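You operate a simulated robot arm through the tools that you are given. There is no shell and no other tool.

Carry out the task below with a simulated robot arm. There is one attempt and no reset: what you move stays moved.

TASK
Glue the cap block on the wooden rail and clamp it till the glue sets.
Fine: cover the patch in the rail's middle, put the glue pad back, watch the bead turn amber. Set down upright: glue pad. A coat counts when it lies all over at full strength: go over it till it gets no stronger.

Only the result counts: the job must be done as asked and must still hold three seconds after the hand-in. Knocking over, shifting, dropping, spilling or breaking anything else fails it. Lids that push on must go on centred and level and be pressed home; caps that screw on are set level and turned clockwise until they are tight.

THE ROBOT
A 6-joint arm with a two-finger parallel gripper, fixed in place. Base frame: the origin is at the foot of the arm, x ahead of it, y to its left, z up; the work surface is at about z = 820. Lengths are in mm, angles in degrees, forces in N, time in s.
With the tool pointing down near the work surface it reaches from about 260 to 680 mm from the base axis. Its first joint turns from -66.0 to 66.0 degrees. Payload 2.9 kg.
Tool frame: the origin (TCP) lies between the finger pads and is the grasp point; the fingertips stand 30 mm ahead of it; z points along the fingers, y is the line along which they close. Largest opening 110 mm; finger width 20, thickness 10; the body of the gripper, 48 by 112 mm, starts 55 mm behind the TCP.
Orientation is that of the tool frame in the base frame, as a unit quaternion [x, y, z, w]. With the fingers straight down and closing along the base's y, the tool's x points along the base's -x, its y along +y and its z along -z.

THE INTERFACE
- The arm moves only by the tool drive_tool. Its argument "moves" is a list of rows, each a list of 3 entries, a list of its own where there are three numbers: the turn, a rotation vector about the tool's x, y, z in degrees, then the shift along the tool's x, y, z in mm, then the gripper command, from -1 (fully open) to 1 (shut), values between in proportion. In form: [[[wx, wy, wz], [tx, ty, tz], hand], ...]. A call has 1 to 20 rows; each row is the pose to reach, as a shift and turn from the pose commanded when the call began, along the tool's axes at that moment. A row lasts 0.2 s, in which the tool goes at most 50 mm and 8.6 degrees; a call with a longer step from one row to the next is refused whole, and so is a gripper value outside its range. Where a pose cannot be reached the arm comes as near as it can. A force on the tool above 40 N (or 10 N above the force at the start of the call, whichever is more), or a blocked arm, ends the call early, and 0.2 s more pass. Each finger travels about 108 mm/s and halts on what it meets, pressing with about 39 N; the grip force reading is that of the motor and also rises with nothing between the fingers. The clock runs only during rows and for 0.2 s after the last one: add rows that repeat a pose to give the fingers time. The reply holds the time, the measured pose of the TCP, the force on the tool along the base axes, the opening and the grip force, in the units named above and with some noise, with the torque about the TCP (base axes, N m) and any sound that the robot's microphone picked up.
- Cameras (640 x 400 px; columns grow to the right, rows downward): "scene" is fixed at [80.5, 435.7, 1380.3]; the picture's right is [-0.72, -0.69, 0.00], its down [-0.41, 0.43, -0.81] and it looks along [0.55, -0.58, -0.59] (base axes); focal length 351 px, centre (320, 200). "wrist" rides on the gripper at [72, 17, -103] in the tool frame; the picture's right is [-0.23, 0.97, 0.00], its down [-0.76, -0.18, -0.62] and it looks along [-0.61, -0.14, 0.78] (tool axes); focal length 222 px, centre (320, 200). There is no depth. A picture from a camera that has moved, and an enlarged one, comes with that camera's place and axes in the base frame and with its lens.
- camera(camera): a new picture of that camera. The clock stands still meanwhile.
- enlarge(camera, box): a new picture of the part [left, top, right, bottom] of that camera's present view, enlarged. The clock stands still meanwhile.
- close_job(): hands the job in; it is judged then, once.

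Places have to be worked out from the pictures, the camera data and where the tool is seen. Open the gripper and draw the arm clear of the work before you hand the job in, unless the task says otherwise.

The tools are called after "Call:" by a JSON object that holds its "api" and its "payload". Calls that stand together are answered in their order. drive_tool: Moves the arm, as the interface text tells. Its arguments: {"type":"object","properties":{"moves":{"type":"array","items":{"type":"array"}}},"required":["moves"]} The other tools are called the same way: camera (camera) takes a picture; enlarge (camera, box) takes an enlarged picture of a part of a camera's view; close_job () hands the job in.

At the start:

```text
t: 0.0
tcp_pos: [339.5, 186.6, 1176.2]
orientation: [0.0, 1.0, 0.0, 0.0]
wrist_force: [0.3, -0.3, 0.4]
ft_torque: [-0.02, 0.01, 0.03]
gripper_width: 110.1
grasp_force: 0.1
```

scene: 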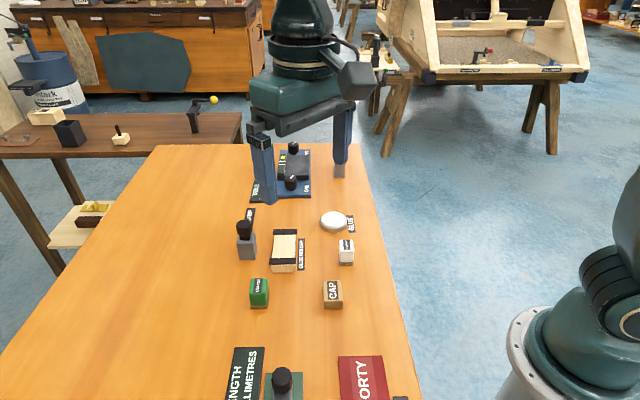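
wrist: 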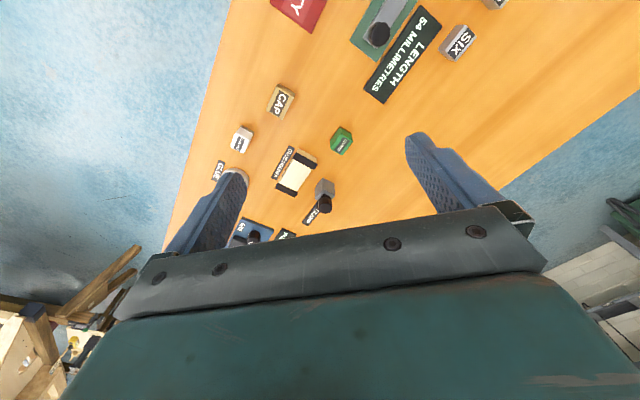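

The overview shows a rail, glue tin, cap block, a clamp and other items. I'll enlarge several regions to read the labels.

Call:
{"api": "enlarge", "payload": {"camera": "scene", "box": [220, 200, 380, 320]}}

Call:
{"api": "enlarge", "payload": {"camera": "scene", "box": [220, 130, 380, 240]}}

Call:
{"api": "enlarge", "payload": {"camera": "scene", "box": [200, 310, 420, 400]}}

Call:
{"api": "enlarge", "payload": {"camera": "wrist", "box": [180, 60, 400, 250]}}

Call:
{"api": "enlarge", "payload": {"camera": "wrist", "box": [250, 0, 520, 160]}}

```text
3.33 times, centred on (300, 260) of scene
camera zoom: at [80.5, 435.7, 1380.3], right [-0.72, -0.69, 0.0], down [-0.41, 0.43, -0.81], along [0.55, -0.58, -0.59], focal length 1170 px, centre (387, 0)
```

zoom: 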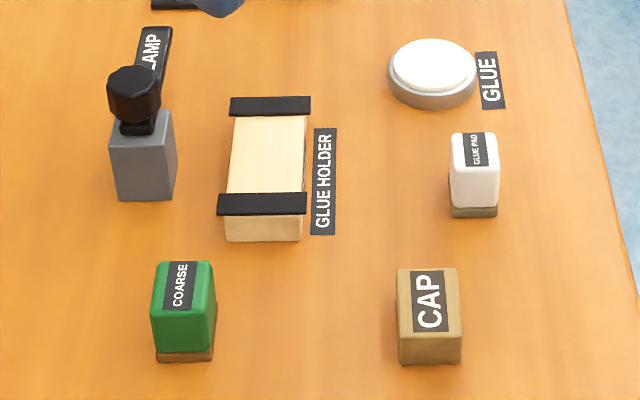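

```text
3.64 times, centred on (300, 185) of scene
camera zoom: at [80.5, 435.7, 1380.3], right [-0.72, -0.69, 0.0], down [-0.41, 0.43, -0.81], along [0.55, -0.58, -0.59], focal length 1277 px, centre (393, 254)
```

zoom: 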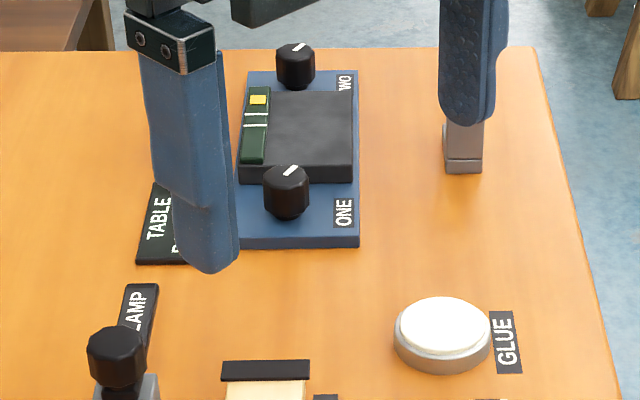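

```text
2.91 times, centred on (310, 355) of scene
camera zoom: at [80.5, 435.7, 1380.3], right [-0.72, -0.69, 0.0], down [-0.41, 0.43, -0.81], along [0.55, -0.58, -0.59], focal length 1022 px, centre (349, -251)
```

zoom: 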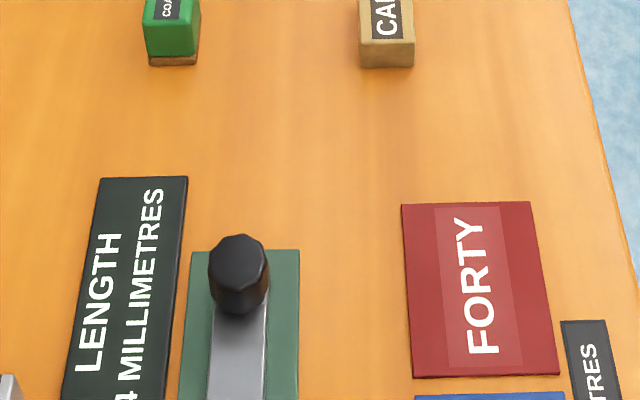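

```text
2.11 times, centred on (290, 155) of wrist
camera zoom: at [267.1, 203.1, 1279.0], right [0.23, 0.97, 0.0], down [0.76, -0.18, 0.62], along [0.61, -0.14, -0.78], focal length 468 px, centre (383, 295)
```

zoom: 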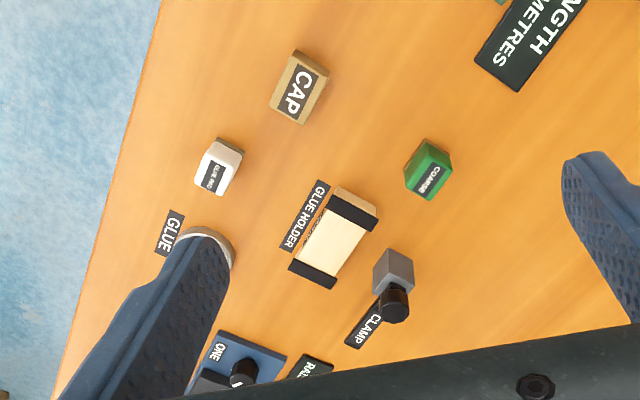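

```text
2.37 times, centred on (385, 80) of wrist
camera zoom: at [267.1, 203.1, 1279.0], right [0.23, 0.97, 0.0], down [0.76, -0.18, 0.62], along [0.61, -0.14, -0.78], focal length 526 px, centre (166, 484)
```

zoom: 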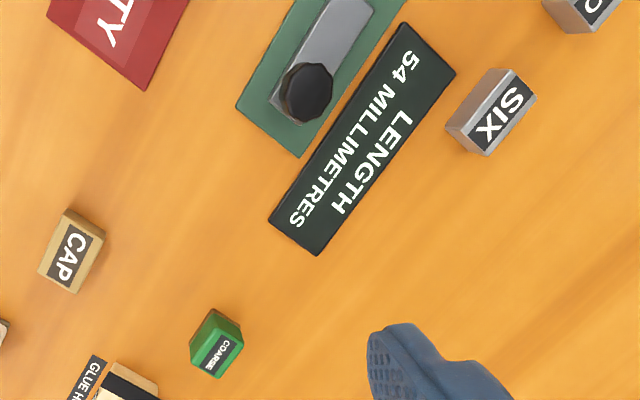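

Items are roughly: cap (357,110), glue pad (419,-2), glue tin (507,-61), rail (519,87), clamp (574,144). I'll lower the arm to give the wrist camera a closer look at the rail group.

Call:
{"api": "drive_tool", "payload": {"moves": [[[0, 0, 0], [-5, -20, 40], -1], [[0, 0, 0], [-11, -40, 80], -1], [[0, 0, 0], [-17, -62, 120], -1], [[0, 0, 0], [-17, -62, 129], -1]]}}

Call:
{"api": "camera", "payload": {"camera": "wrist"}}

Call:
{"api": "enlarge", "payload": {"camera": "wrist", "box": [200, 130, 420, 260]}}

Call:
{"api": "enlarge", "payload": {"camera": "scene", "box": [220, 130, 380, 240]}}

```text
t: 1.0
tcp_pos: [355.6, 122.8, 1046.2]
orientation: [0.0, 1.0, 0.0, 0.0]
wrist_force: [0.3, 0.6, -0.8]
ft_torque: [0.01, 0.01, -0.02]
gripper_width: 109.9
grasp_force: 0.1
```

```text
taken
camera wrist: at [284.7, 140.3, 1149.7], right [0.23, 0.97, 0.0], down [0.76, -0.18, 0.62], along [0.61, -0.14, -0.78], focal length 222 px, centre (320, 200)
```

wrist: 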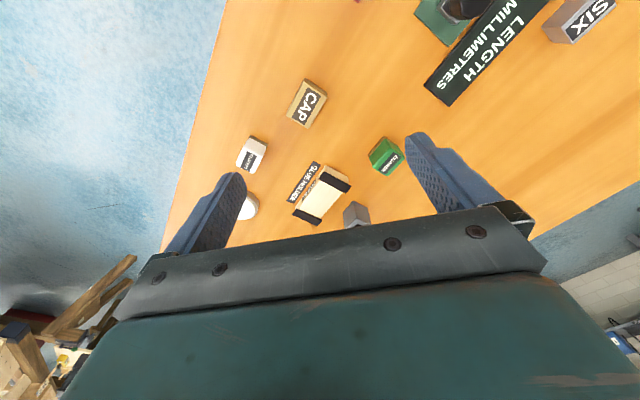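

```text
2.91 times, centred on (310, 195) of wrist
camera zoom: at [284.7, 140.3, 1149.7], right [0.23, 0.97, 0.0], down [0.76, -0.18, 0.62], along [0.61, -0.14, -0.78], focal length 646 px, centre (349, 214)
```

zoom: 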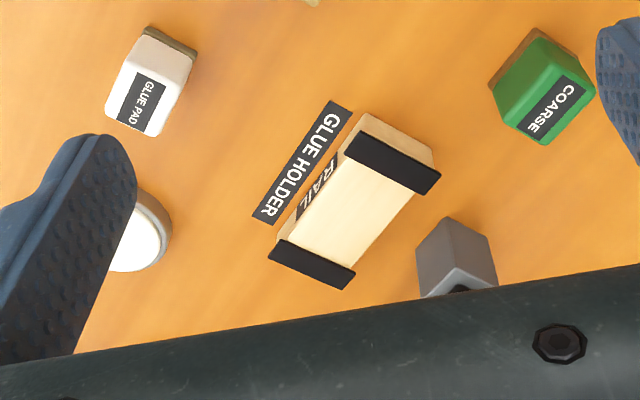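

```text
3.64 times, centred on (300, 185) of scene
camera zoom: at [80.6, 435.7, 1380.3], right [-0.73, -0.69, 0.0], down [-0.41, 0.43, -0.81], along [0.55, -0.58, -0.59], focal length 1277 px, centre (393, 254)
```

zoom: 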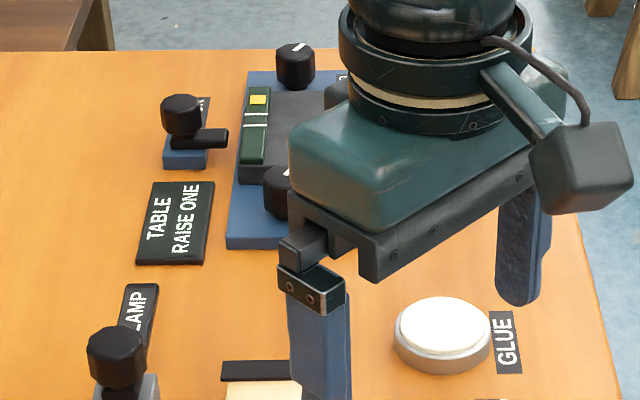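

The rail, with black bands at both ends, the glue pad and the glue tin are clear now. I need a closer look at the clamp, so I'll enlarge it from both cameras.

Call:
{"api": "enlarge", "payload": {"camera": "scene", "box": [225, 200, 305, 270]}}

Call:
{"api": "enlarge", "payload": {"camera": "scene", "box": [240, 270, 360, 320]}}

Call:
{"api": "enlarge", "payload": {"camera": "scene", "box": [320, 200, 380, 270]}}

Call:
{"api": "enlarge", "payload": {"camera": "scene", "box": [180, 320, 420, 400]}}

```text
5.71 times, centred on (265, 235) of scene
camera zoom: at [80.6, 435.7, 1380.3], right [-0.73, -0.69, 0.0], down [-0.41, 0.43, -0.81], along [0.55, -0.58, -0.59], focal length 2007 px, centre (634, 0)
```

zoom: 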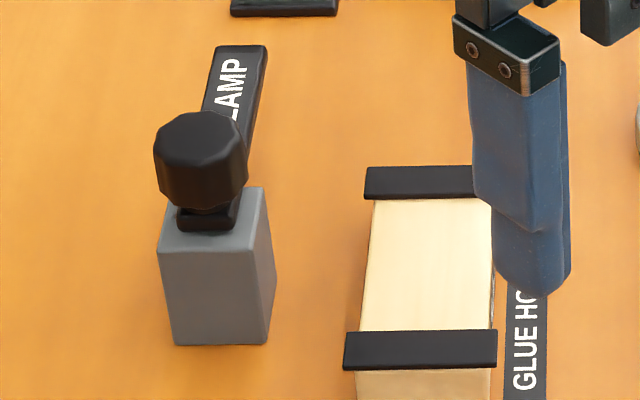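

```text
5.33 times, centred on (300, 295) of scene
camera zoom: at [80.6, 435.7, 1380.3], right [-0.73, -0.69, 0.0], down [-0.41, 0.43, -0.81], along [0.55, -0.58, -0.59], focal length 1873 px, centre (427, -307)
```

zoom: 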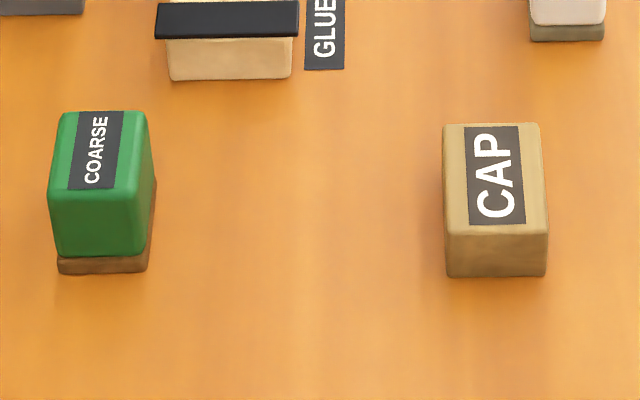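

```text
5.71 times, centred on (350, 235) of scene
camera zoom: at [80.6, 435.7, 1380.3], right [-0.73, -0.69, 0.0], down [-0.41, 0.43, -0.81], along [0.55, -0.58, -0.59], focal length 2007 px, centre (149, 0)
```

zoom: 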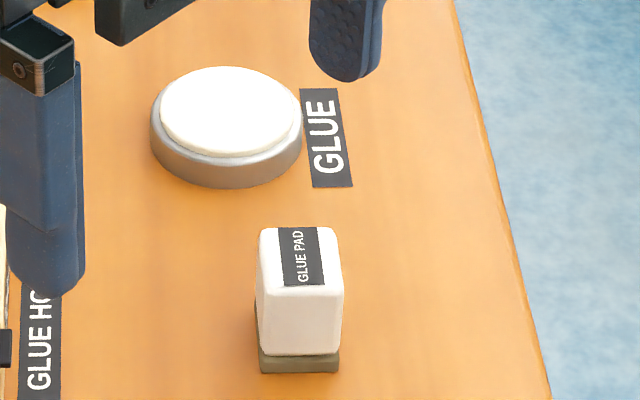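

```text
2.67 times, centred on (300, 360) of scene
camera zoom: at [80.6, 435.7, 1380.3], right [-0.73, -0.69, 0.0], down [-0.41, 0.43, -0.81], along [0.55, -0.58, -0.59], focal length 936 px, centre (373, -227)
```

zoom: 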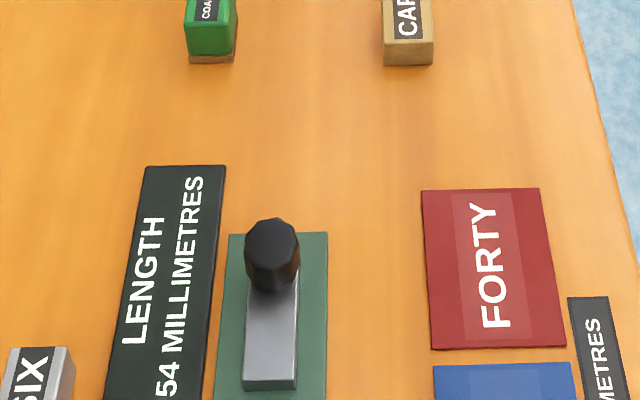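

The clamp is still unclear. I'll move the wrist camera over it at (574,144).

Call:
{"api": "drive_tool", "payload": {"moves": [[[0, 0, 0], [-45, 0, 0], -1], [[0, 0, 0], [-90, 0, 0], -1], [[0, 0, 0], [-135, 0, 0], -1], [[0, 0, 0], [-180, 0, 0], -1], [[0, 0, 0], [-210, 10, 0], -1], [[0, 0, 0], [-210, 10, 0], -1]]}}

Call:
{"api": "camera", "payload": {"camera": "wrist"}}

Call:
{"api": "enlarge", "payload": {"camera": "wrist", "box": [200, 50, 440, 210]}}

Call:
{"api": "camera", "payload": {"camera": "scene"}}

```text
t: 2.4
tcp_pos: [565.9, 132.3, 1048.1]
orientation: [0.001, 1.0, 0.0, 0.0]
wrist_force: [0.7, -0.1, -0.7]
ft_torque: [0.03, 0.0, -0.02]
gripper_width: 109.9
grasp_force: 0.1
```

```text
taken
camera wrist: at [494.4, 149.6, 1151.9], right [0.23, 0.97, 0.0], down [0.76, -0.18, 0.62], along [0.61, -0.14, -0.78], focal length 222 px, centre (320, 200)
```

wrist: 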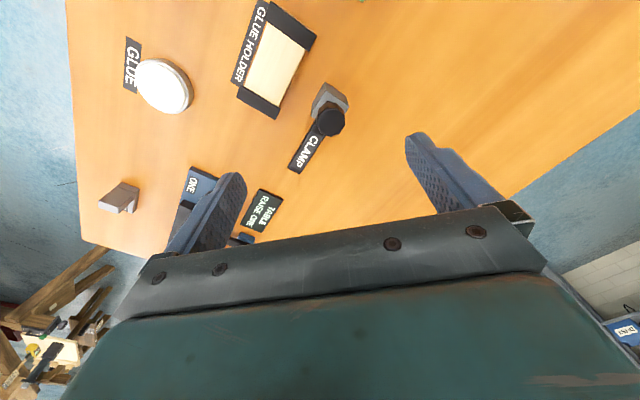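

```text
2.50 times, centred on (320, 130) of wrist
camera zoom: at [494.4, 149.6, 1151.9], right [0.23, 0.97, 0.0], down [0.76, -0.18, 0.62], along [0.61, -0.14, -0.78], focal length 555 px, centre (320, 375)
```

zoom: 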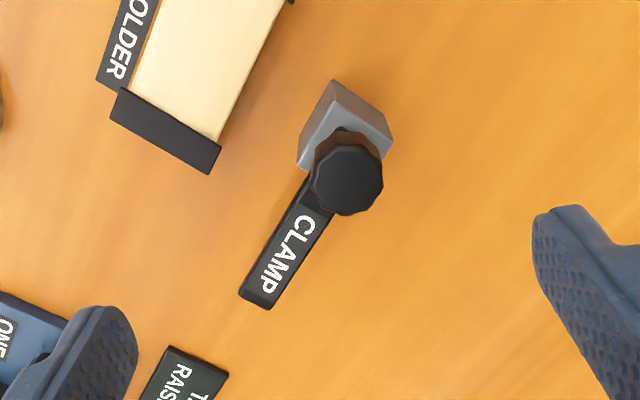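

```text
taken
```

scene: 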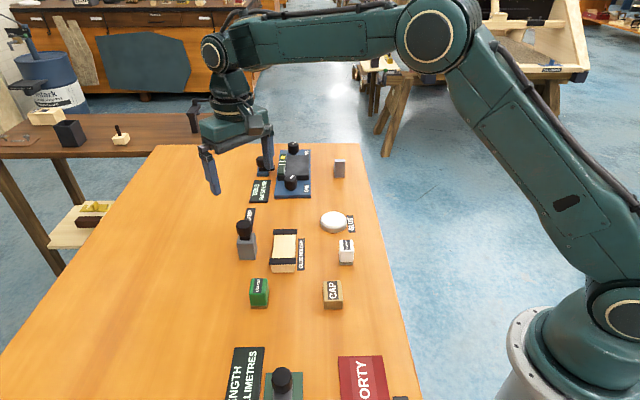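

The clamp is a swing arm: a post with a knob at about (578,141), with the bar at z≈878 parallel to the rail. Swinging it 90° clockwise puts it over the rail. Everything sits at 45°, so I'll turn the tool 45° and hover over the glue pad to locate it.

Call:
{"api": "drive_tool", "payload": {"moves": [[[0, 0, 7.5], [25, -22, 8], -0.1], [[0, 0, 15], [50, -45, 16], -0.1], [[0, 0, 22.5], [75, -67, 24], -0.1], [[0, 0, 30], [100, -90, 32], -0.1], [[0, 0, 37.5], [125, -112, 40], -0.1], [[0, 0, 45], [147, -134, 48], -0.1], [[0, 0, 45], [147, -134, 48], -0.1]]}}

Call:
{"api": "camera", "payload": {"camera": "wrist"}}

Call:
{"api": "enlarge", "payload": {"camera": "wrist", "box": [240, 40, 400, 140]}}

```text
t: 4.0
tcp_pos: [419.9, -2.2, 997.7]
orientation: [0.383, 0.924, -0.001, 0.0]
wrist_force: [0.8, 0.1, 0.5]
ft_torque: [-0.02, 0.02, -0.01]
gripper_width: 60.3
grasp_force: 0.0
```

```text
taken
camera wrist: at [380.0, 62.0, 1101.7], right [0.85, 0.53, 0.0], down [0.41, -0.67, 0.62], along [0.33, -0.53, -0.78], focal length 222 px, centre (320, 200)
```

wrist: 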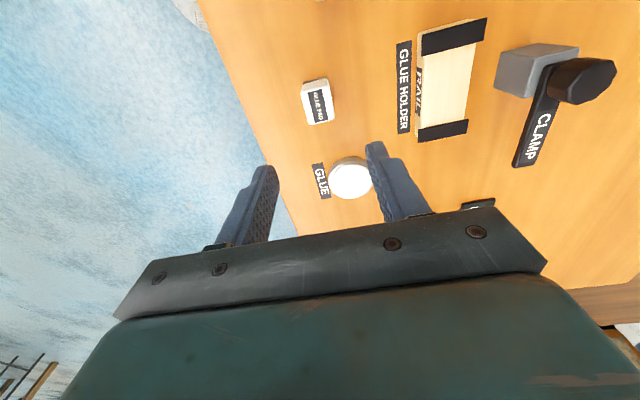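

```text
4.00 times, centred on (320, 90) of wrist
camera zoom: at [380.0, 62.0, 1101.7], right [0.85, 0.53, 0.0], down [0.41, -0.67, 0.62], along [0.33, -0.53, -0.78], focal length 888 px, centre (320, 640)
```

zoom: 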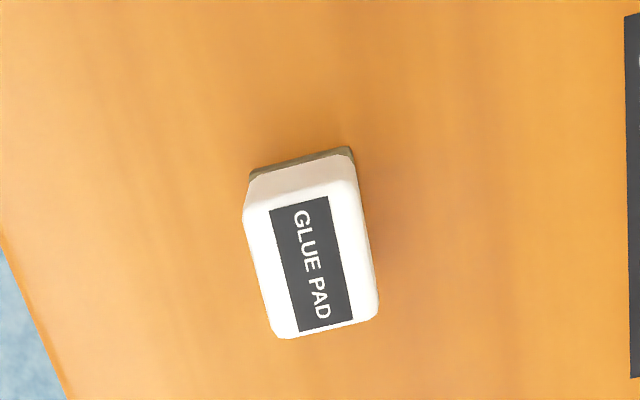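

The pad centre works out at about (413,5), top z≈866 and aligned with the tool. I'll shift 8 mm along tool x, descend partway and check.

Call:
{"api": "drive_tool", "payload": {"moves": [[[0, 0, 0], [8.3, 0, 30], -0.1], [[0, 0, 0], [8.3, 0, 60], -0.1], [[0, 0, 0], [8.3, 0, 85], -0.1], [[0, 0, 0], [8.3, 0, 90], -0.1]]}}

Call:
{"api": "camera", "payload": {"camera": "wrist"}}

Call:
{"api": "enlarge", "payload": {"camera": "scene", "box": [300, 180, 400, 280]}}

```text
t: 5.0
tcp_pos: [411.3, 5.5, 907.7]
orientation: [0.382, 0.924, 0.0, 0.0]
wrist_force: [0.3, -0.6, 0.9]
ft_torque: [0.0, 0.03, -0.01]
gripper_width: 60.5
grasp_force: 0.0
```

```text
taken
camera wrist: at [373.1, 68.9, 1011.2], right [0.85, 0.53, 0.0], down [0.41, -0.66, 0.62], along [0.33, -0.53, -0.78], focal length 222 px, centre (320, 200)
```

wrist: 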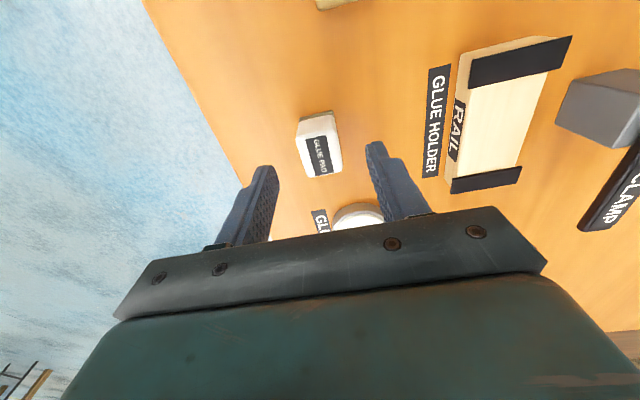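

```text
4.00 times, centred on (350, 230) of scene
camera zoom: at [80.5, 435.7, 1380.3], right [-0.72, -0.69, 0.0], down [-0.41, 0.43, -0.81], along [0.55, -0.58, -0.59], focal length 1405 px, centre (200, 80)
```

zoom: 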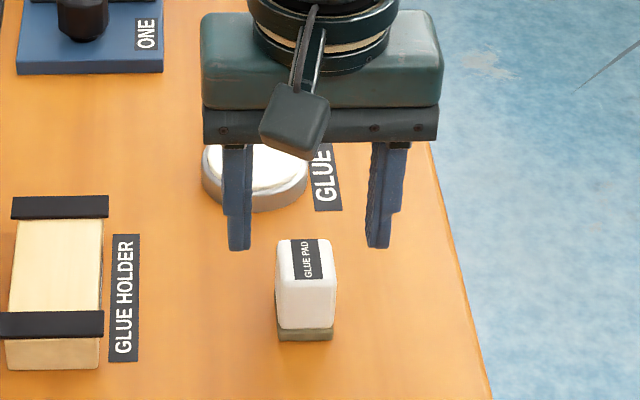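

Fingers straddle the pad centrally. I'll descend to TCP z≈862 and close.

Call:
{"api": "drive_tool", "payload": {"moves": [[[0, 0, 0], [0, 0, 25], -0.1], [[0, 0, 0], [0, 0, 42], -0.1], [[0, 0, 0], [0, 0, 46], -0.1], [[0, 0, 0], [0, 0, 46], 0.2], [[0, 0, 0], [0, 0, 46], 0.6], [[0, 0, 0], [0, 0, 46], 0.8], [[0, 0, 0], [0, 0, 46], 0.8], [[0, 0, 0], [0, 0, 46], 0.8]]}}

Call:
{"api": "enlarge", "payload": {"camera": "scene", "box": [300, 180, 400, 280]}}

Call:
{"api": "camera", "payload": {"camera": "wrist"}}

```text
t: 6.8
tcp_pos: [414.7, 5.3, 862.9]
orientation: [0.383, 0.924, 0.0, 0.0]
wrist_force: [0.5, -0.4, -0.6]
ft_torque: [0.01, 0.01, -0.02]
gripper_width: 28.9
grasp_force: 39.0
```

```text
4.00 times, centred on (350, 230) of scene
camera zoom: at [80.5, 435.7, 1380.3], right [-0.72, -0.69, 0.0], down [-0.41, 0.43, -0.81], along [0.55, -0.58, -0.59], focal length 1405 px, centre (200, 80)
```

zoom: 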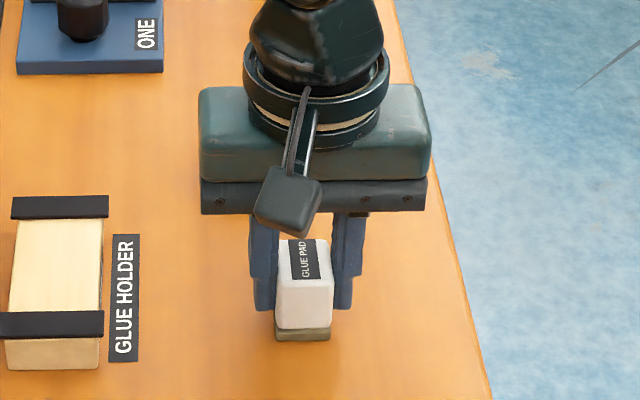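

```text
taken
camera wrist: at [374.6, 68.9, 966.1], right [0.85, 0.53, 0.0], down [0.41, -0.66, 0.62], along [0.33, -0.53, -0.78], focal length 222 px, centre (320, 200)
```

wrist: 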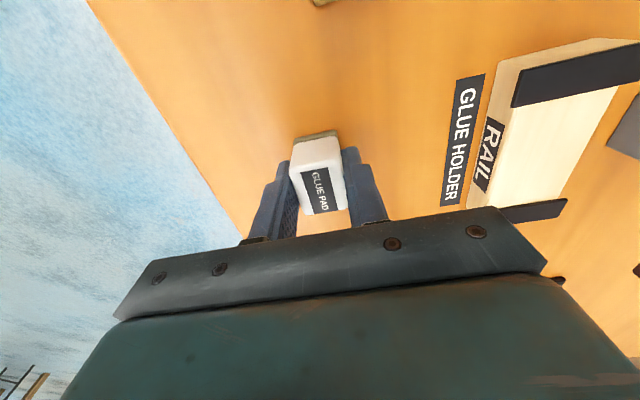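

The pad is gripped at 28.9 mm. I'll lift straight up 100 mm and move near the glue tin for a precise look.

Call:
{"api": "drive_tool", "payload": {"moves": [[[0, 0, 0], [0, 0, -20], 0.8], [[0, 0, 0], [0, 0, -60], 0.8], [[0, 0, 0], [0, 0, -100], 0.8], [[0, 0, 0], [-40, 7, -100], 0.8], [[0, 0, 0], [-80, 14, -100], 0.8], [[0, 0, 0], [-110, 21.6, -100], 0.8], [[0, 0, 0], [-110, 21.6, -100], 0.8]]}}

Call:
{"api": "camera", "payload": {"camera": "wrist"}}

Call:
{"api": "enlarge", "payload": {"camera": "wrist", "box": [240, 60, 400, 220]}}

Call:
{"api": "enlarge", "payload": {"camera": "scene", "box": [290, 150, 390, 250]}}

```text
t: 8.4
tcp_pos: [507.0, -58.4, 961.6]
orientation: [0.383, 0.924, 0.0, -0.001]
wrist_force: [-0.1, -0.8, -0.9]
ft_torque: [0.03, -0.01, -0.03]
gripper_width: 29.0
grasp_force: 39.4
```

```text
taken
camera wrist: at [467.2, 6.0, 1064.7], right [0.85, 0.53, 0.0], down [0.41, -0.66, 0.62], along [0.33, -0.53, -0.78], focal length 222 px, centre (320, 200)
```

wrist: 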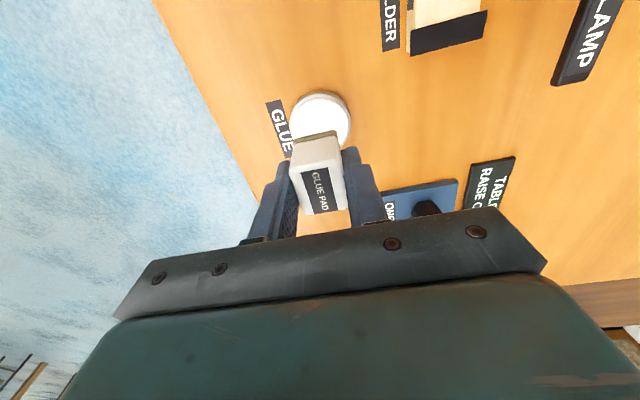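

```text
2.50 times, centred on (320, 140) of wrist
camera zoom: at [467.2, 6.0, 1064.7], right [0.85, 0.53, 0.0], down [0.41, -0.66, 0.62], along [0.33, -0.53, -0.78], focal length 555 px, centre (320, 350)
```

zoom: 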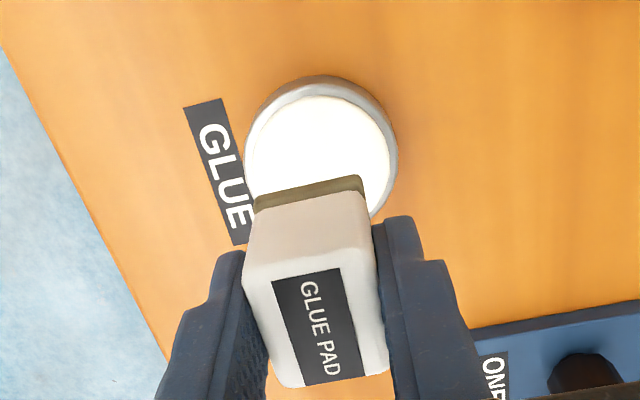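

```text
4.00 times, centred on (340, 200) of scene
camera zoom: at [80.6, 435.7, 1380.3], right [-0.73, -0.69, 0.0], down [-0.41, 0.43, -0.81], along [0.55, -0.58, -0.59], focal length 1405 px, centre (240, 200)
```

zoom: 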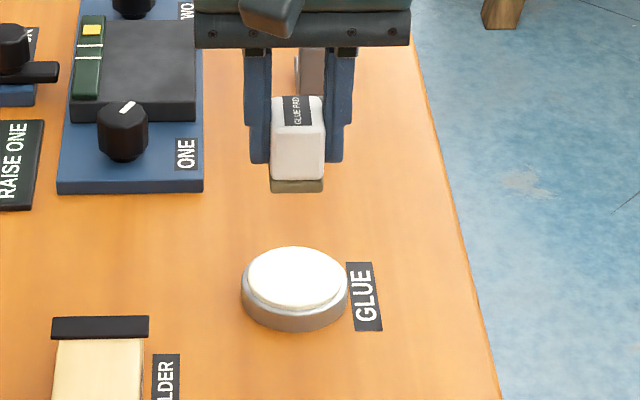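

The tin centre is about (510.5,-65.5), with the glue surface at z≈838. I'll align over it and lower the pad gently, watching the force.

Call:
{"api": "drive_tool", "payload": {"moves": [[[0, 0, 0], [-8.2, -2.3, 20], 0.8], [[0, 0, 0], [-8.2, -2.3, 50], 0.8], [[0, 0, 0], [-8.2, -2.3, 70], 0.8], [[0, 0, 0], [-8.2, -2.3, 76], 0.8], [[0, 0, 0], [-8.2, -2.3, 79], 0.8], [[0, 0, 0], [-8.2, -2.3, 81], 0.8], [[0, 0, 0], [-8.2, -2.3, 81], 0.8]]}}

Call:
{"api": "enlarge", "payload": {"camera": "scene", "box": [290, 150, 390, 250]}}

Call:
{"api": "enlarge", "payload": {"camera": "wrist", "box": [240, 60, 400, 220]}}

```text
t: 10.0
tcp_pos: [511.2, -62.8, 881.4]
orientation: [0.383, 0.924, 0.0, 0.0]
wrist_force: [0.0, 0.5, 0.1]
ft_torque: [0.0, -0.01, -0.01]
gripper_width: 29.2
grasp_force: 39.0
```

```text
4.00 times, centred on (340, 200) of scene
camera zoom: at [80.5, 435.7, 1380.3], right [-0.72, -0.69, 0.0], down [-0.41, 0.43, -0.81], along [0.55, -0.58, -0.59], focal length 1405 px, centre (240, 200)
```

zoom: 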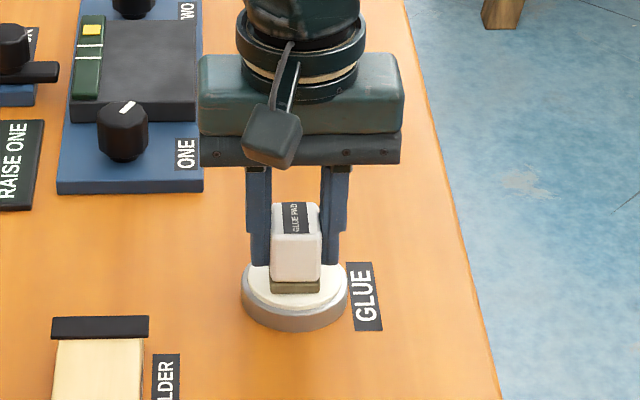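

```text
2.50 times, centred on (320, 140) of wrist
camera zoom: at [471.4, 0.0, 985.3], right [0.85, 0.53, 0.0], down [0.41, -0.66, 0.62], along [0.33, -0.53, -0.78], focal length 555 px, centre (320, 350)
```

zoom: 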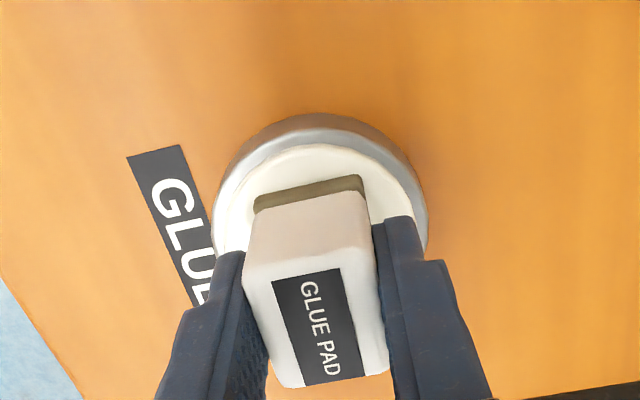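

No contact force yet at z=881. I'll continue downward in 1 mm steps.

Call:
{"api": "drive_tool", "payload": {"moves": [[[0, 0, 0], [0, 0, 1], 0.8], [[0, 0, 0], [0, 0, 2], 0.8], [[0, 0, 0], [0, 0, 3], 0.8], [[0, 0, 0], [0, 0, 3], 0.8]]}}

Call:
{"api": "enlarge", "payload": {"camera": "scene", "box": [310, 190, 370, 240]}}

```text
t: 11.0
tcp_pos: [511.6, -63.6, 880.8]
orientation: [0.382, 0.924, 0.0, 0.0]
wrist_force: [-8.1, 1.6, 30.5]
ft_torque: [0.12, 0.44, -0.02]
gripper_width: 29.0
grasp_force: 39.1
```

```text
8.00 times, centred on (340, 215) of scene
camera zoom: at [79.9, 435.8, 1380.3], right [-0.72, -0.69, 0.0], down [-0.41, 0.43, -0.81], along [0.56, -0.58, -0.59], focal length 2809 px, centre (160, 80)
```

zoom: 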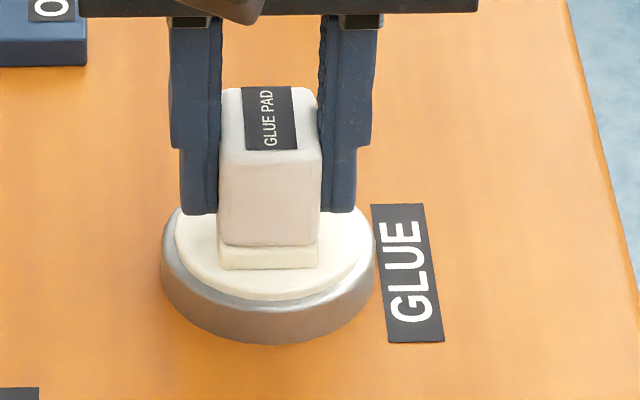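

The pad touched the glue at 30 N and the sponge turned white with glue. I'll lift and hover above the rail for a precise look.

Call:
{"api": "drive_tool", "payload": {"moves": [[[0, 0, 0], [0, 0, -20], 0.8], [[0, 0, 0], [0, 0, -60], 0.8], [[0, 0, 0], [0, 0, -90], 0.8], [[0, 0, 0], [30, 34, -90], 0.8], [[0, 0, 0], [60, 68, -90], 0.8], [[0, 0, 0], [90, 100, -90], 0.8], [[0, 0, 0], [99.7, 114.5, -90], 0.8], [[0, 0, 0], [99.7, 114.5, -90], 0.8]]}}

Call:
{"api": "camera", "payload": {"camera": "wrist"}}

Call:
{"api": "enlarge", "payload": {"camera": "wrist", "box": [220, 40, 420, 200]}}

Call:
{"api": "enlarge", "payload": {"camera": "scene", "box": [230, 180, 350, 280]}}

```text
t: 12.8
tcp_pos: [521.7, 86.4, 970.0]
orientation: [0.383, 0.924, 0.0, -0.001]
wrist_force: [-0.9, -0.5, -0.2]
ft_torque: [-0.01, 0.01, 0.01]
gripper_width: 28.8
grasp_force: 39.0
```

```text
taken
camera wrist: at [481.8, 150.8, 1072.3], right [0.85, 0.53, 0.0], down [0.41, -0.66, 0.62], along [0.33, -0.53, -0.78], focal length 222 px, centre (320, 200)
```

wrist: 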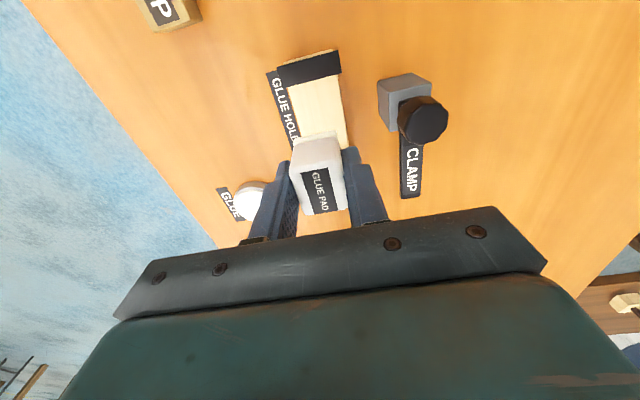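

```text
2.50 times, centred on (320, 120) of wrist
camera zoom: at [481.8, 150.8, 1072.3], right [0.85, 0.53, 0.0], down [0.41, -0.66, 0.62], along [0.33, -0.53, -0.78], focal length 555 px, centre (320, 400)
```

zoom: 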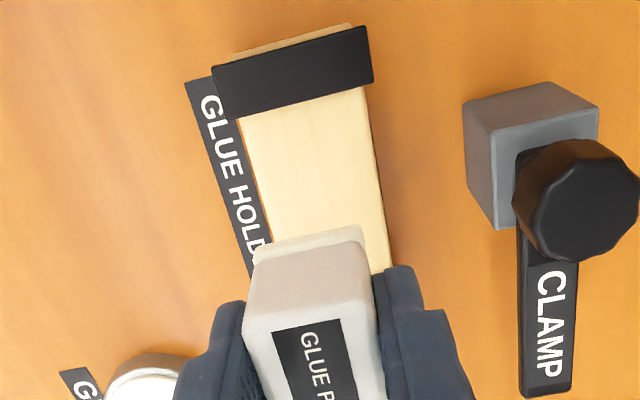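

```text
4.00 times, centred on (290, 230) of scene
camera zoom: at [80.5, 435.7, 1380.3], right [-0.72, -0.69, 0.0], down [-0.41, 0.43, -0.81], along [0.55, -0.58, -0.59], focal length 1405 px, centre (440, 80)
```

zoom: 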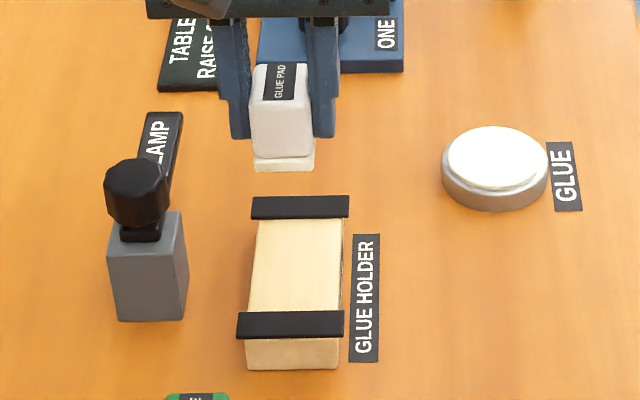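

Hovering centred over the rail: v-centre matches, width about 46, and the near band's inner edge is about 36 mm from the tool. I'll lower to just above the rail's top surface.

Call:
{"api": "drive_tool", "payload": {"moves": [[[0, 0, 0], [0, 0, 35], 0.8], [[0, 0, 0], [0, 0, 65], 0.8], [[0, 0, 0], [0, 0, 73], 0.8], [[0, 0, 0], [0, 0, 76], 0.8], [[0, 0, 0], [0, 0, 76], 0.8]]}}

Call:
{"api": "enlarge", "payload": {"camera": "scene", "box": [240, 190, 320, 280]}}

Call:
{"api": "enlarge", "payload": {"camera": "wrist", "box": [220, 40, 420, 200]}}

```text
t: 14.0
tcp_pos: [520.0, 86.6, 893.7]
orientation: [0.383, 0.924, 0.0, 0.0]
wrist_force: [0.2, -0.1, 0.0]
ft_torque: [-0.04, -0.01, 0.0]
gripper_width: 28.9
grasp_force: 39.0
```

```text
4.44 times, centred on (280, 235) of scene
camera zoom: at [80.5, 435.7, 1380.3], right [-0.72, -0.69, 0.0], down [-0.41, 0.43, -0.81], along [0.55, -0.58, -0.59], focal length 1561 px, centre (498, 44)
```

zoom: 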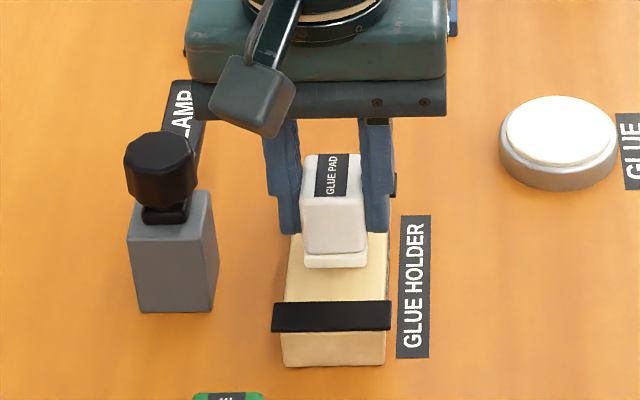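

```text
2.50 times, centred on (320, 120) of wrist
camera zoom: at [481.6, 150.4, 996.3], right [0.85, 0.53, 0.0], down [0.41, -0.66, 0.62], along [0.33, -0.53, -0.78], focal length 555 px, centre (320, 400)
```

zoom: 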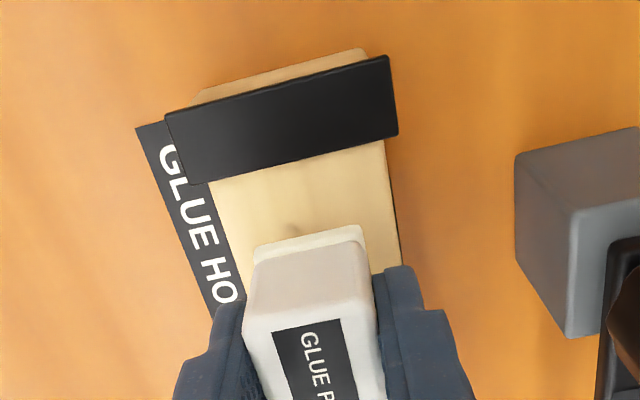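

Nearly touching, with no force yet. I'll step down by small amounts to find contact.

Call:
{"api": "drive_tool", "payload": {"moves": [[[0, 0, 0], [0, 0, 1], 0.8], [[0, 0, 0], [0, 0, 2], 0.8], [[0, 0, 0], [0, 0, 2], 0.8]]}}

```text
t: 14.8
tcp_pos: [521.2, 87.1, 890.6]
orientation: [0.383, 0.924, 0.0, 0.0]
wrist_force: [-0.5, 0.6, 0.4]
ft_torque: [0.02, 0.0, 0.01]
gripper_width: 28.7
grasp_force: 39.0
```

No contact yet at z≈890.8, so I'll continue down.

Call:
{"api": "drive_tool", "payload": {"moves": [[[0, 0, 0], [0, 0, 1], 0.8], [[0, 0, 0], [0, 0, 2], 0.8], [[0, 0, 0], [0, 0, 2], 0.8]]}}

```text
t: 15.6
tcp_pos: [521.8, 86.8, 888.2]
orientation: [0.382, 0.924, 0.0, 0.0]
wrist_force: [1.1, 0.5, -0.5]
ft_torque: [-0.02, 0.01, -0.01]
gripper_width: 29.0
grasp_force: 38.8
```

Call:
{"api": "enlarge", "payload": {"camera": "scene", "box": [255, 215, 315, 275]}}

Call:
{"api": "drive_tool", "payload": {"moves": [[[0, 0, 0], [0, 0, 1], 0.8], [[0, 0, 0], [0, 0, 2], 0.8], [[0, 0, 0], [0, 0, 2], 0.8]]}}

```text
6.67 times, centred on (285, 245) of scene
camera zoom: at [80.5, 435.7, 1380.3], right [-0.72, -0.69, 0.0], down [-0.41, 0.43, -0.81], along [0.55, -0.58, -0.59], focal length 2341 px, centre (553, -100)
```

zoom: 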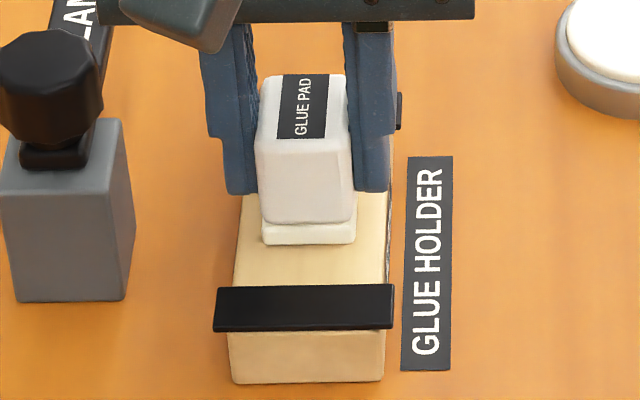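

```text
t: 16.4
tcp_pos: [521.8, 87.4, 885.9]
orientation: [0.382, 0.924, -0.001, 0.0]
wrist_force: [-2.5, 0.0, 6.5]
ft_torque: [-0.06, 0.06, 0.01]
gripper_width: 29.1
grasp_force: 39.6
```

Contact at about 6 N, so the rail top is at z≈844. I'll start rubbing strokes along the rail's length between the bands.

Call:
{"api": "drive_tool", "payload": {"moves": [[[0, 0, 0], [-6, 0, 0.5], 0.8], [[0, 0, 0], [-12, 0, 0.5], 0.8], [[0, 0, 0], [-18, 0, 0.5], 0.8], [[0, 0, 0], [-18, -8, 0.5], 0.8], [[0, 0, 0], [-9, -8, 0.5], 0.8], [[0, 0, 0], [0, -8, 0.5], 0.8], [[0, 0, 0], [9, -8, 0.5], 0.8], [[0, 0, 0], [18, -8, 0.5], 0.8], [[0, 0, 0], [18, 0, 0.5], 0.8], [[0, 0, 0], [18, 8, 0.5], 0.8], [[0, 0, 0], [9, 8, 0.5], 0.8], [[0, 0, 0], [0, 8, 0.5], 0.8], [[0, 0, 0], [-9, 8, 0.5], 0.8], [[0, 0, 0], [-18, 8, 0.5], 0.8], [[0, 0, 0], [-18, 8, 0.5], 0.8]]}}

Call:
{"api": "enlarge", "payload": {"camera": "scene", "box": [255, 215, 315, 275]}}

Call:
{"api": "enlarge", "payload": {"camera": "wrist", "box": [220, 40, 420, 200]}}

```text
t: 19.6
tcp_pos: [539.9, 80.2, 886.2]
orientation: [0.383, 0.924, 0.001, 0.0]
wrist_force: [-4.8, 4.1, 16.6]
ft_torque: [0.14, 0.18, 0.04]
gripper_width: 28.9
grasp_force: 38.6
```

```text
6.67 times, centred on (285, 245) of scene
camera zoom: at [80.2, 435.7, 1380.3], right [-0.72, -0.69, 0.0], down [-0.41, 0.43, -0.81], along [0.56, -0.58, -0.59], focal length 2341 px, centre (553, -100)
```

zoom: 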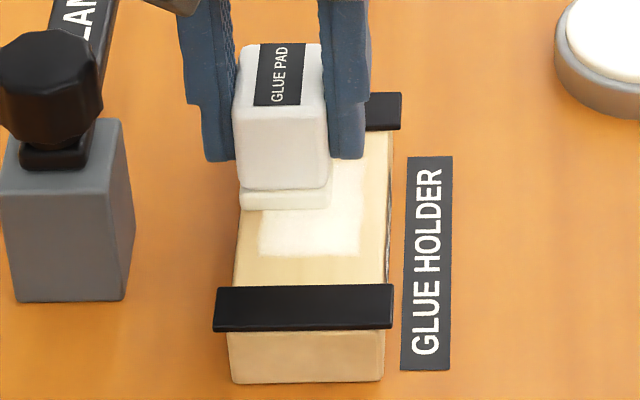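

```text
2.50 times, centred on (320, 120) of wrist
camera zoom: at [501.0, 144.0, 989.7], right [0.85, 0.53, 0.0], down [0.41, -0.66, 0.62], along [0.33, -0.53, -0.78], focal length 555 px, centre (320, 400)
```

zoom: 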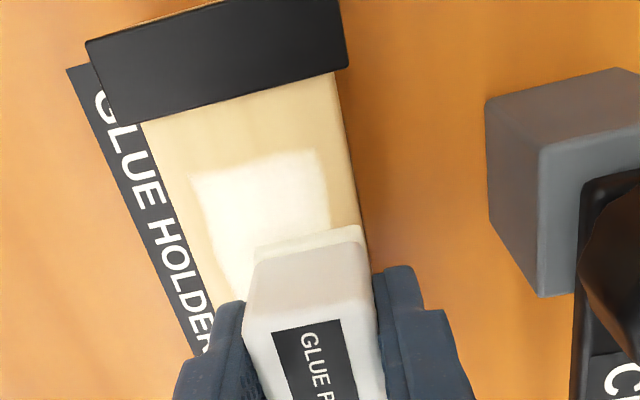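

A white coat appears on a smaller patch, roughly the cap's footprint. I'll go over it more times.

Call:
{"api": "drive_tool", "payload": {"moves": [[[0, 0, 0], [3, -1, 0], 0.8], [[0, 0, 0], [13, -1, 0], 0.8], [[0, 0, 0], [23, -1, 0], 0.8], [[0, 0, 0], [33, -1, 0], 0.8], [[0, 0, 0], [33, -8, 0], 0.8], [[0, 0, 0], [23, -8, 0], 0.8], [[0, 0, 0], [13, -8, 0], 0.8], [[0, 0, 0], [3, -8, 0], 0.8], [[0, 0, 0], [3, -15, 0], 0.8], [[0, 0, 0], [13, -15, 0], 0.8], [[0, 0, 0], [23, -15, 0], 0.8], [[0, 0, 0], [33, -15, 0], 0.8], [[0, 0, 0], [33, -8, 0], 0.8], [[0, 0, 0], [23, -8, 0], 0.8], [[0, 0, 0], [13, -8, 0], 0.8], [[0, 0, 0], [3, -8, 0], 0.8], [[0, 0, 0], [3, -1, 0], 0.8], [[0, 0, 0], [18, -1, 0], 0.8], [[0, 0, 0], [33, -1, 0], 0.8], [[0, 0, 0], [18, -8, 0], 0.8]]}}

Call:
{"api": "drive_tool", "payload": {"moves": [[[0, 0, 0], [0, 0, -20], 0.8], [[0, 0, 0], [0, 0, -60], 0.8], [[0, 0, 0], [-40, 0, -80], 0.8], [[0, 0, 0], [-80, 0, -80], 0.8], [[0, 0, 0], [-80, 0, -80], 0.8]]}}

Call:
{"api": "enlarge", "payload": {"camera": "scene", "box": [255, 215, 315, 275]}}

Call:
{"api": "enlarge", "payload": {"camera": "wrist", "box": [220, 0, 420, 160]}}

```text
t: 23.8
tcp_pos: [520.6, 86.7, 885.4]
orientation: [0.381, 0.924, 0.001, 0.0]
wrist_force: [-1.7, 6.3, 15.9]
ft_torque: [0.17, 0.05, 0.02]
gripper_width: 29.4
grasp_force: 39.4
```

```text
t: 25.0
tcp_pos: [578.4, 30.0, 967.7]
orientation: [0.383, 0.924, 0.0, 0.0]
wrist_force: [0.8, -0.2, -0.6]
ft_torque: [0.02, -0.01, 0.03]
gripper_width: 29.2
grasp_force: 39.5
```

```text
6.67 times, centred on (285, 245) of scene
camera zoom: at [80.6, 435.7, 1380.3], right [-0.73, -0.69, 0.0], down [-0.41, 0.43, -0.81], along [0.55, -0.58, -0.59], focal length 2341 px, centre (553, -100)
```

zoom: 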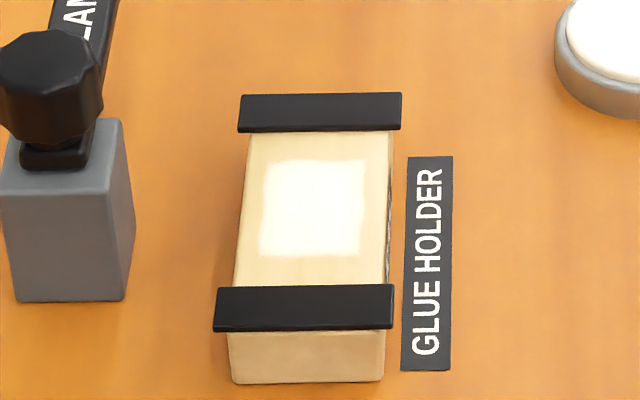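

```text
2.50 times, centred on (320, 80) of wrist
camera zoom: at [539.3, 93.3, 1070.0], right [0.85, 0.53, 0.0], down [0.41, -0.66, 0.62], along [0.33, -0.53, -0.78], focal length 555 px, centre (320, 500)
```

zoom: 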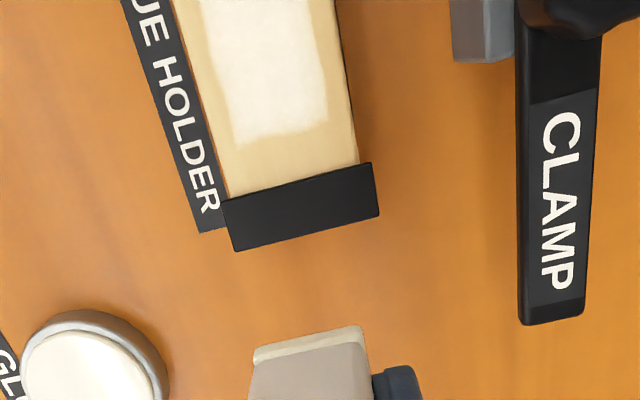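

The coat looks fairly white. I'll reposition so the whole patch is in the wrist view and check evenness.

Call:
{"api": "drive_tool", "payload": {"moves": [[[0, 0, 0], [30, 0, 0], 0.8], [[0, 0, 0], [30, 0, 0], 0.8]]}}

Call:
{"api": "enlarge", "payload": {"camera": "wrist", "box": [260, 20, 360, 120]}}

Call:
{"api": "enlarge", "payload": {"camera": "scene", "box": [270, 220, 300, 260]}}

```text
t: 25.6
tcp_pos: [557.2, 51.7, 967.1]
orientation: [0.382, 0.924, 0.0, 0.0]
wrist_force: [0.1, 0.3, -0.1]
ft_torque: [0.01, 0.0, -0.01]
gripper_width: 29.1
grasp_force: 39.0
```

```text
4.00 times, centred on (310, 70) of wrist
camera zoom: at [517.7, 115.2, 1070.6], right [0.85, 0.53, 0.0], down [0.41, -0.66, 0.62], along [0.33, -0.53, -0.78], focal length 888 px, centre (360, 720)
```

zoom: 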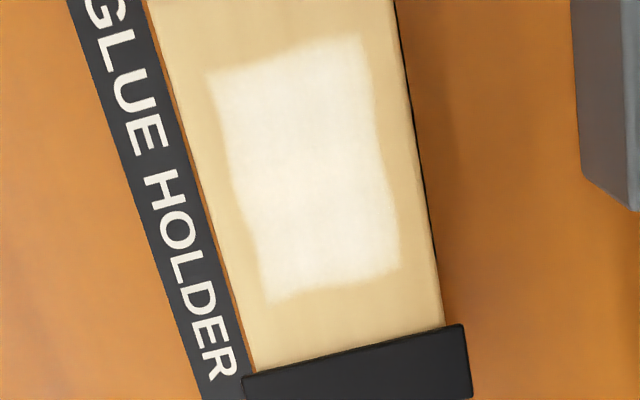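

```text
10.00 times, centred on (285, 240) of scene
camera zoom: at [80.5, 435.7, 1380.3], right [-0.72, -0.69, 0.0], down [-0.41, 0.43, -0.81], along [0.55, -0.58, -0.59], focal length 3512 px, centre (670, -200)
```

zoom: 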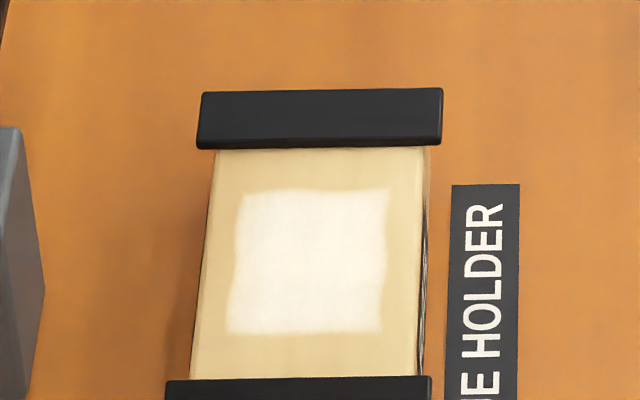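

The coat looks nearly uniform, with slightly weaker edges. I'll reload the pad with glue and make more passes to see if it strengthens.

Call:
{"api": "drive_tool", "payload": {"moves": [[[0, 0, 0], [-17, -38, 0], 0.8], [[0, 0, 0], [-34, -76, 0], 0.8], [[0, 0, 0], [-49.6, -114.5, 0], 0.8], [[0, 0, 0], [-49.6, -114.5, 20], 0.8], [[0, 0, 0], [-49.6, -114.5, 60], 0.8], [[0, 0, 0], [-49.6, -114.5, 80], 0.8], [[0, 0, 0], [-49.6, -114.5, 85], 0.8], [[0, 0, 0], [-49.6, -114.5, 86.5], 0.8], [[0, 0, 0], [-49.6, -114.5, 86.5], 0.8]]}}

Call:
{"api": "enlarge", "payload": {"camera": "scene", "box": [310, 190, 370, 240]}}

```text
t: 27.6
tcp_pos: [510.2, -64.7, 880.7]
orientation: [0.383, 0.924, -0.001, 0.001]
wrist_force: [-3.1, -1.6, 13.7]
ft_torque: [-0.03, 0.16, -0.02]
gripper_width: 29.1
grasp_force: 39.1
```

```text
8.00 times, centred on (340, 215) of scene
camera zoom: at [80.3, 435.7, 1380.4], right [-0.72, -0.69, 0.0], down [-0.41, 0.43, -0.81], along [0.56, -0.58, -0.59], focal length 2809 px, centre (160, 80)
```

zoom: 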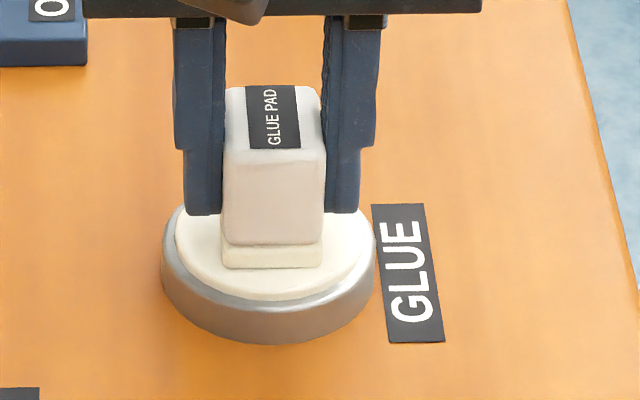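

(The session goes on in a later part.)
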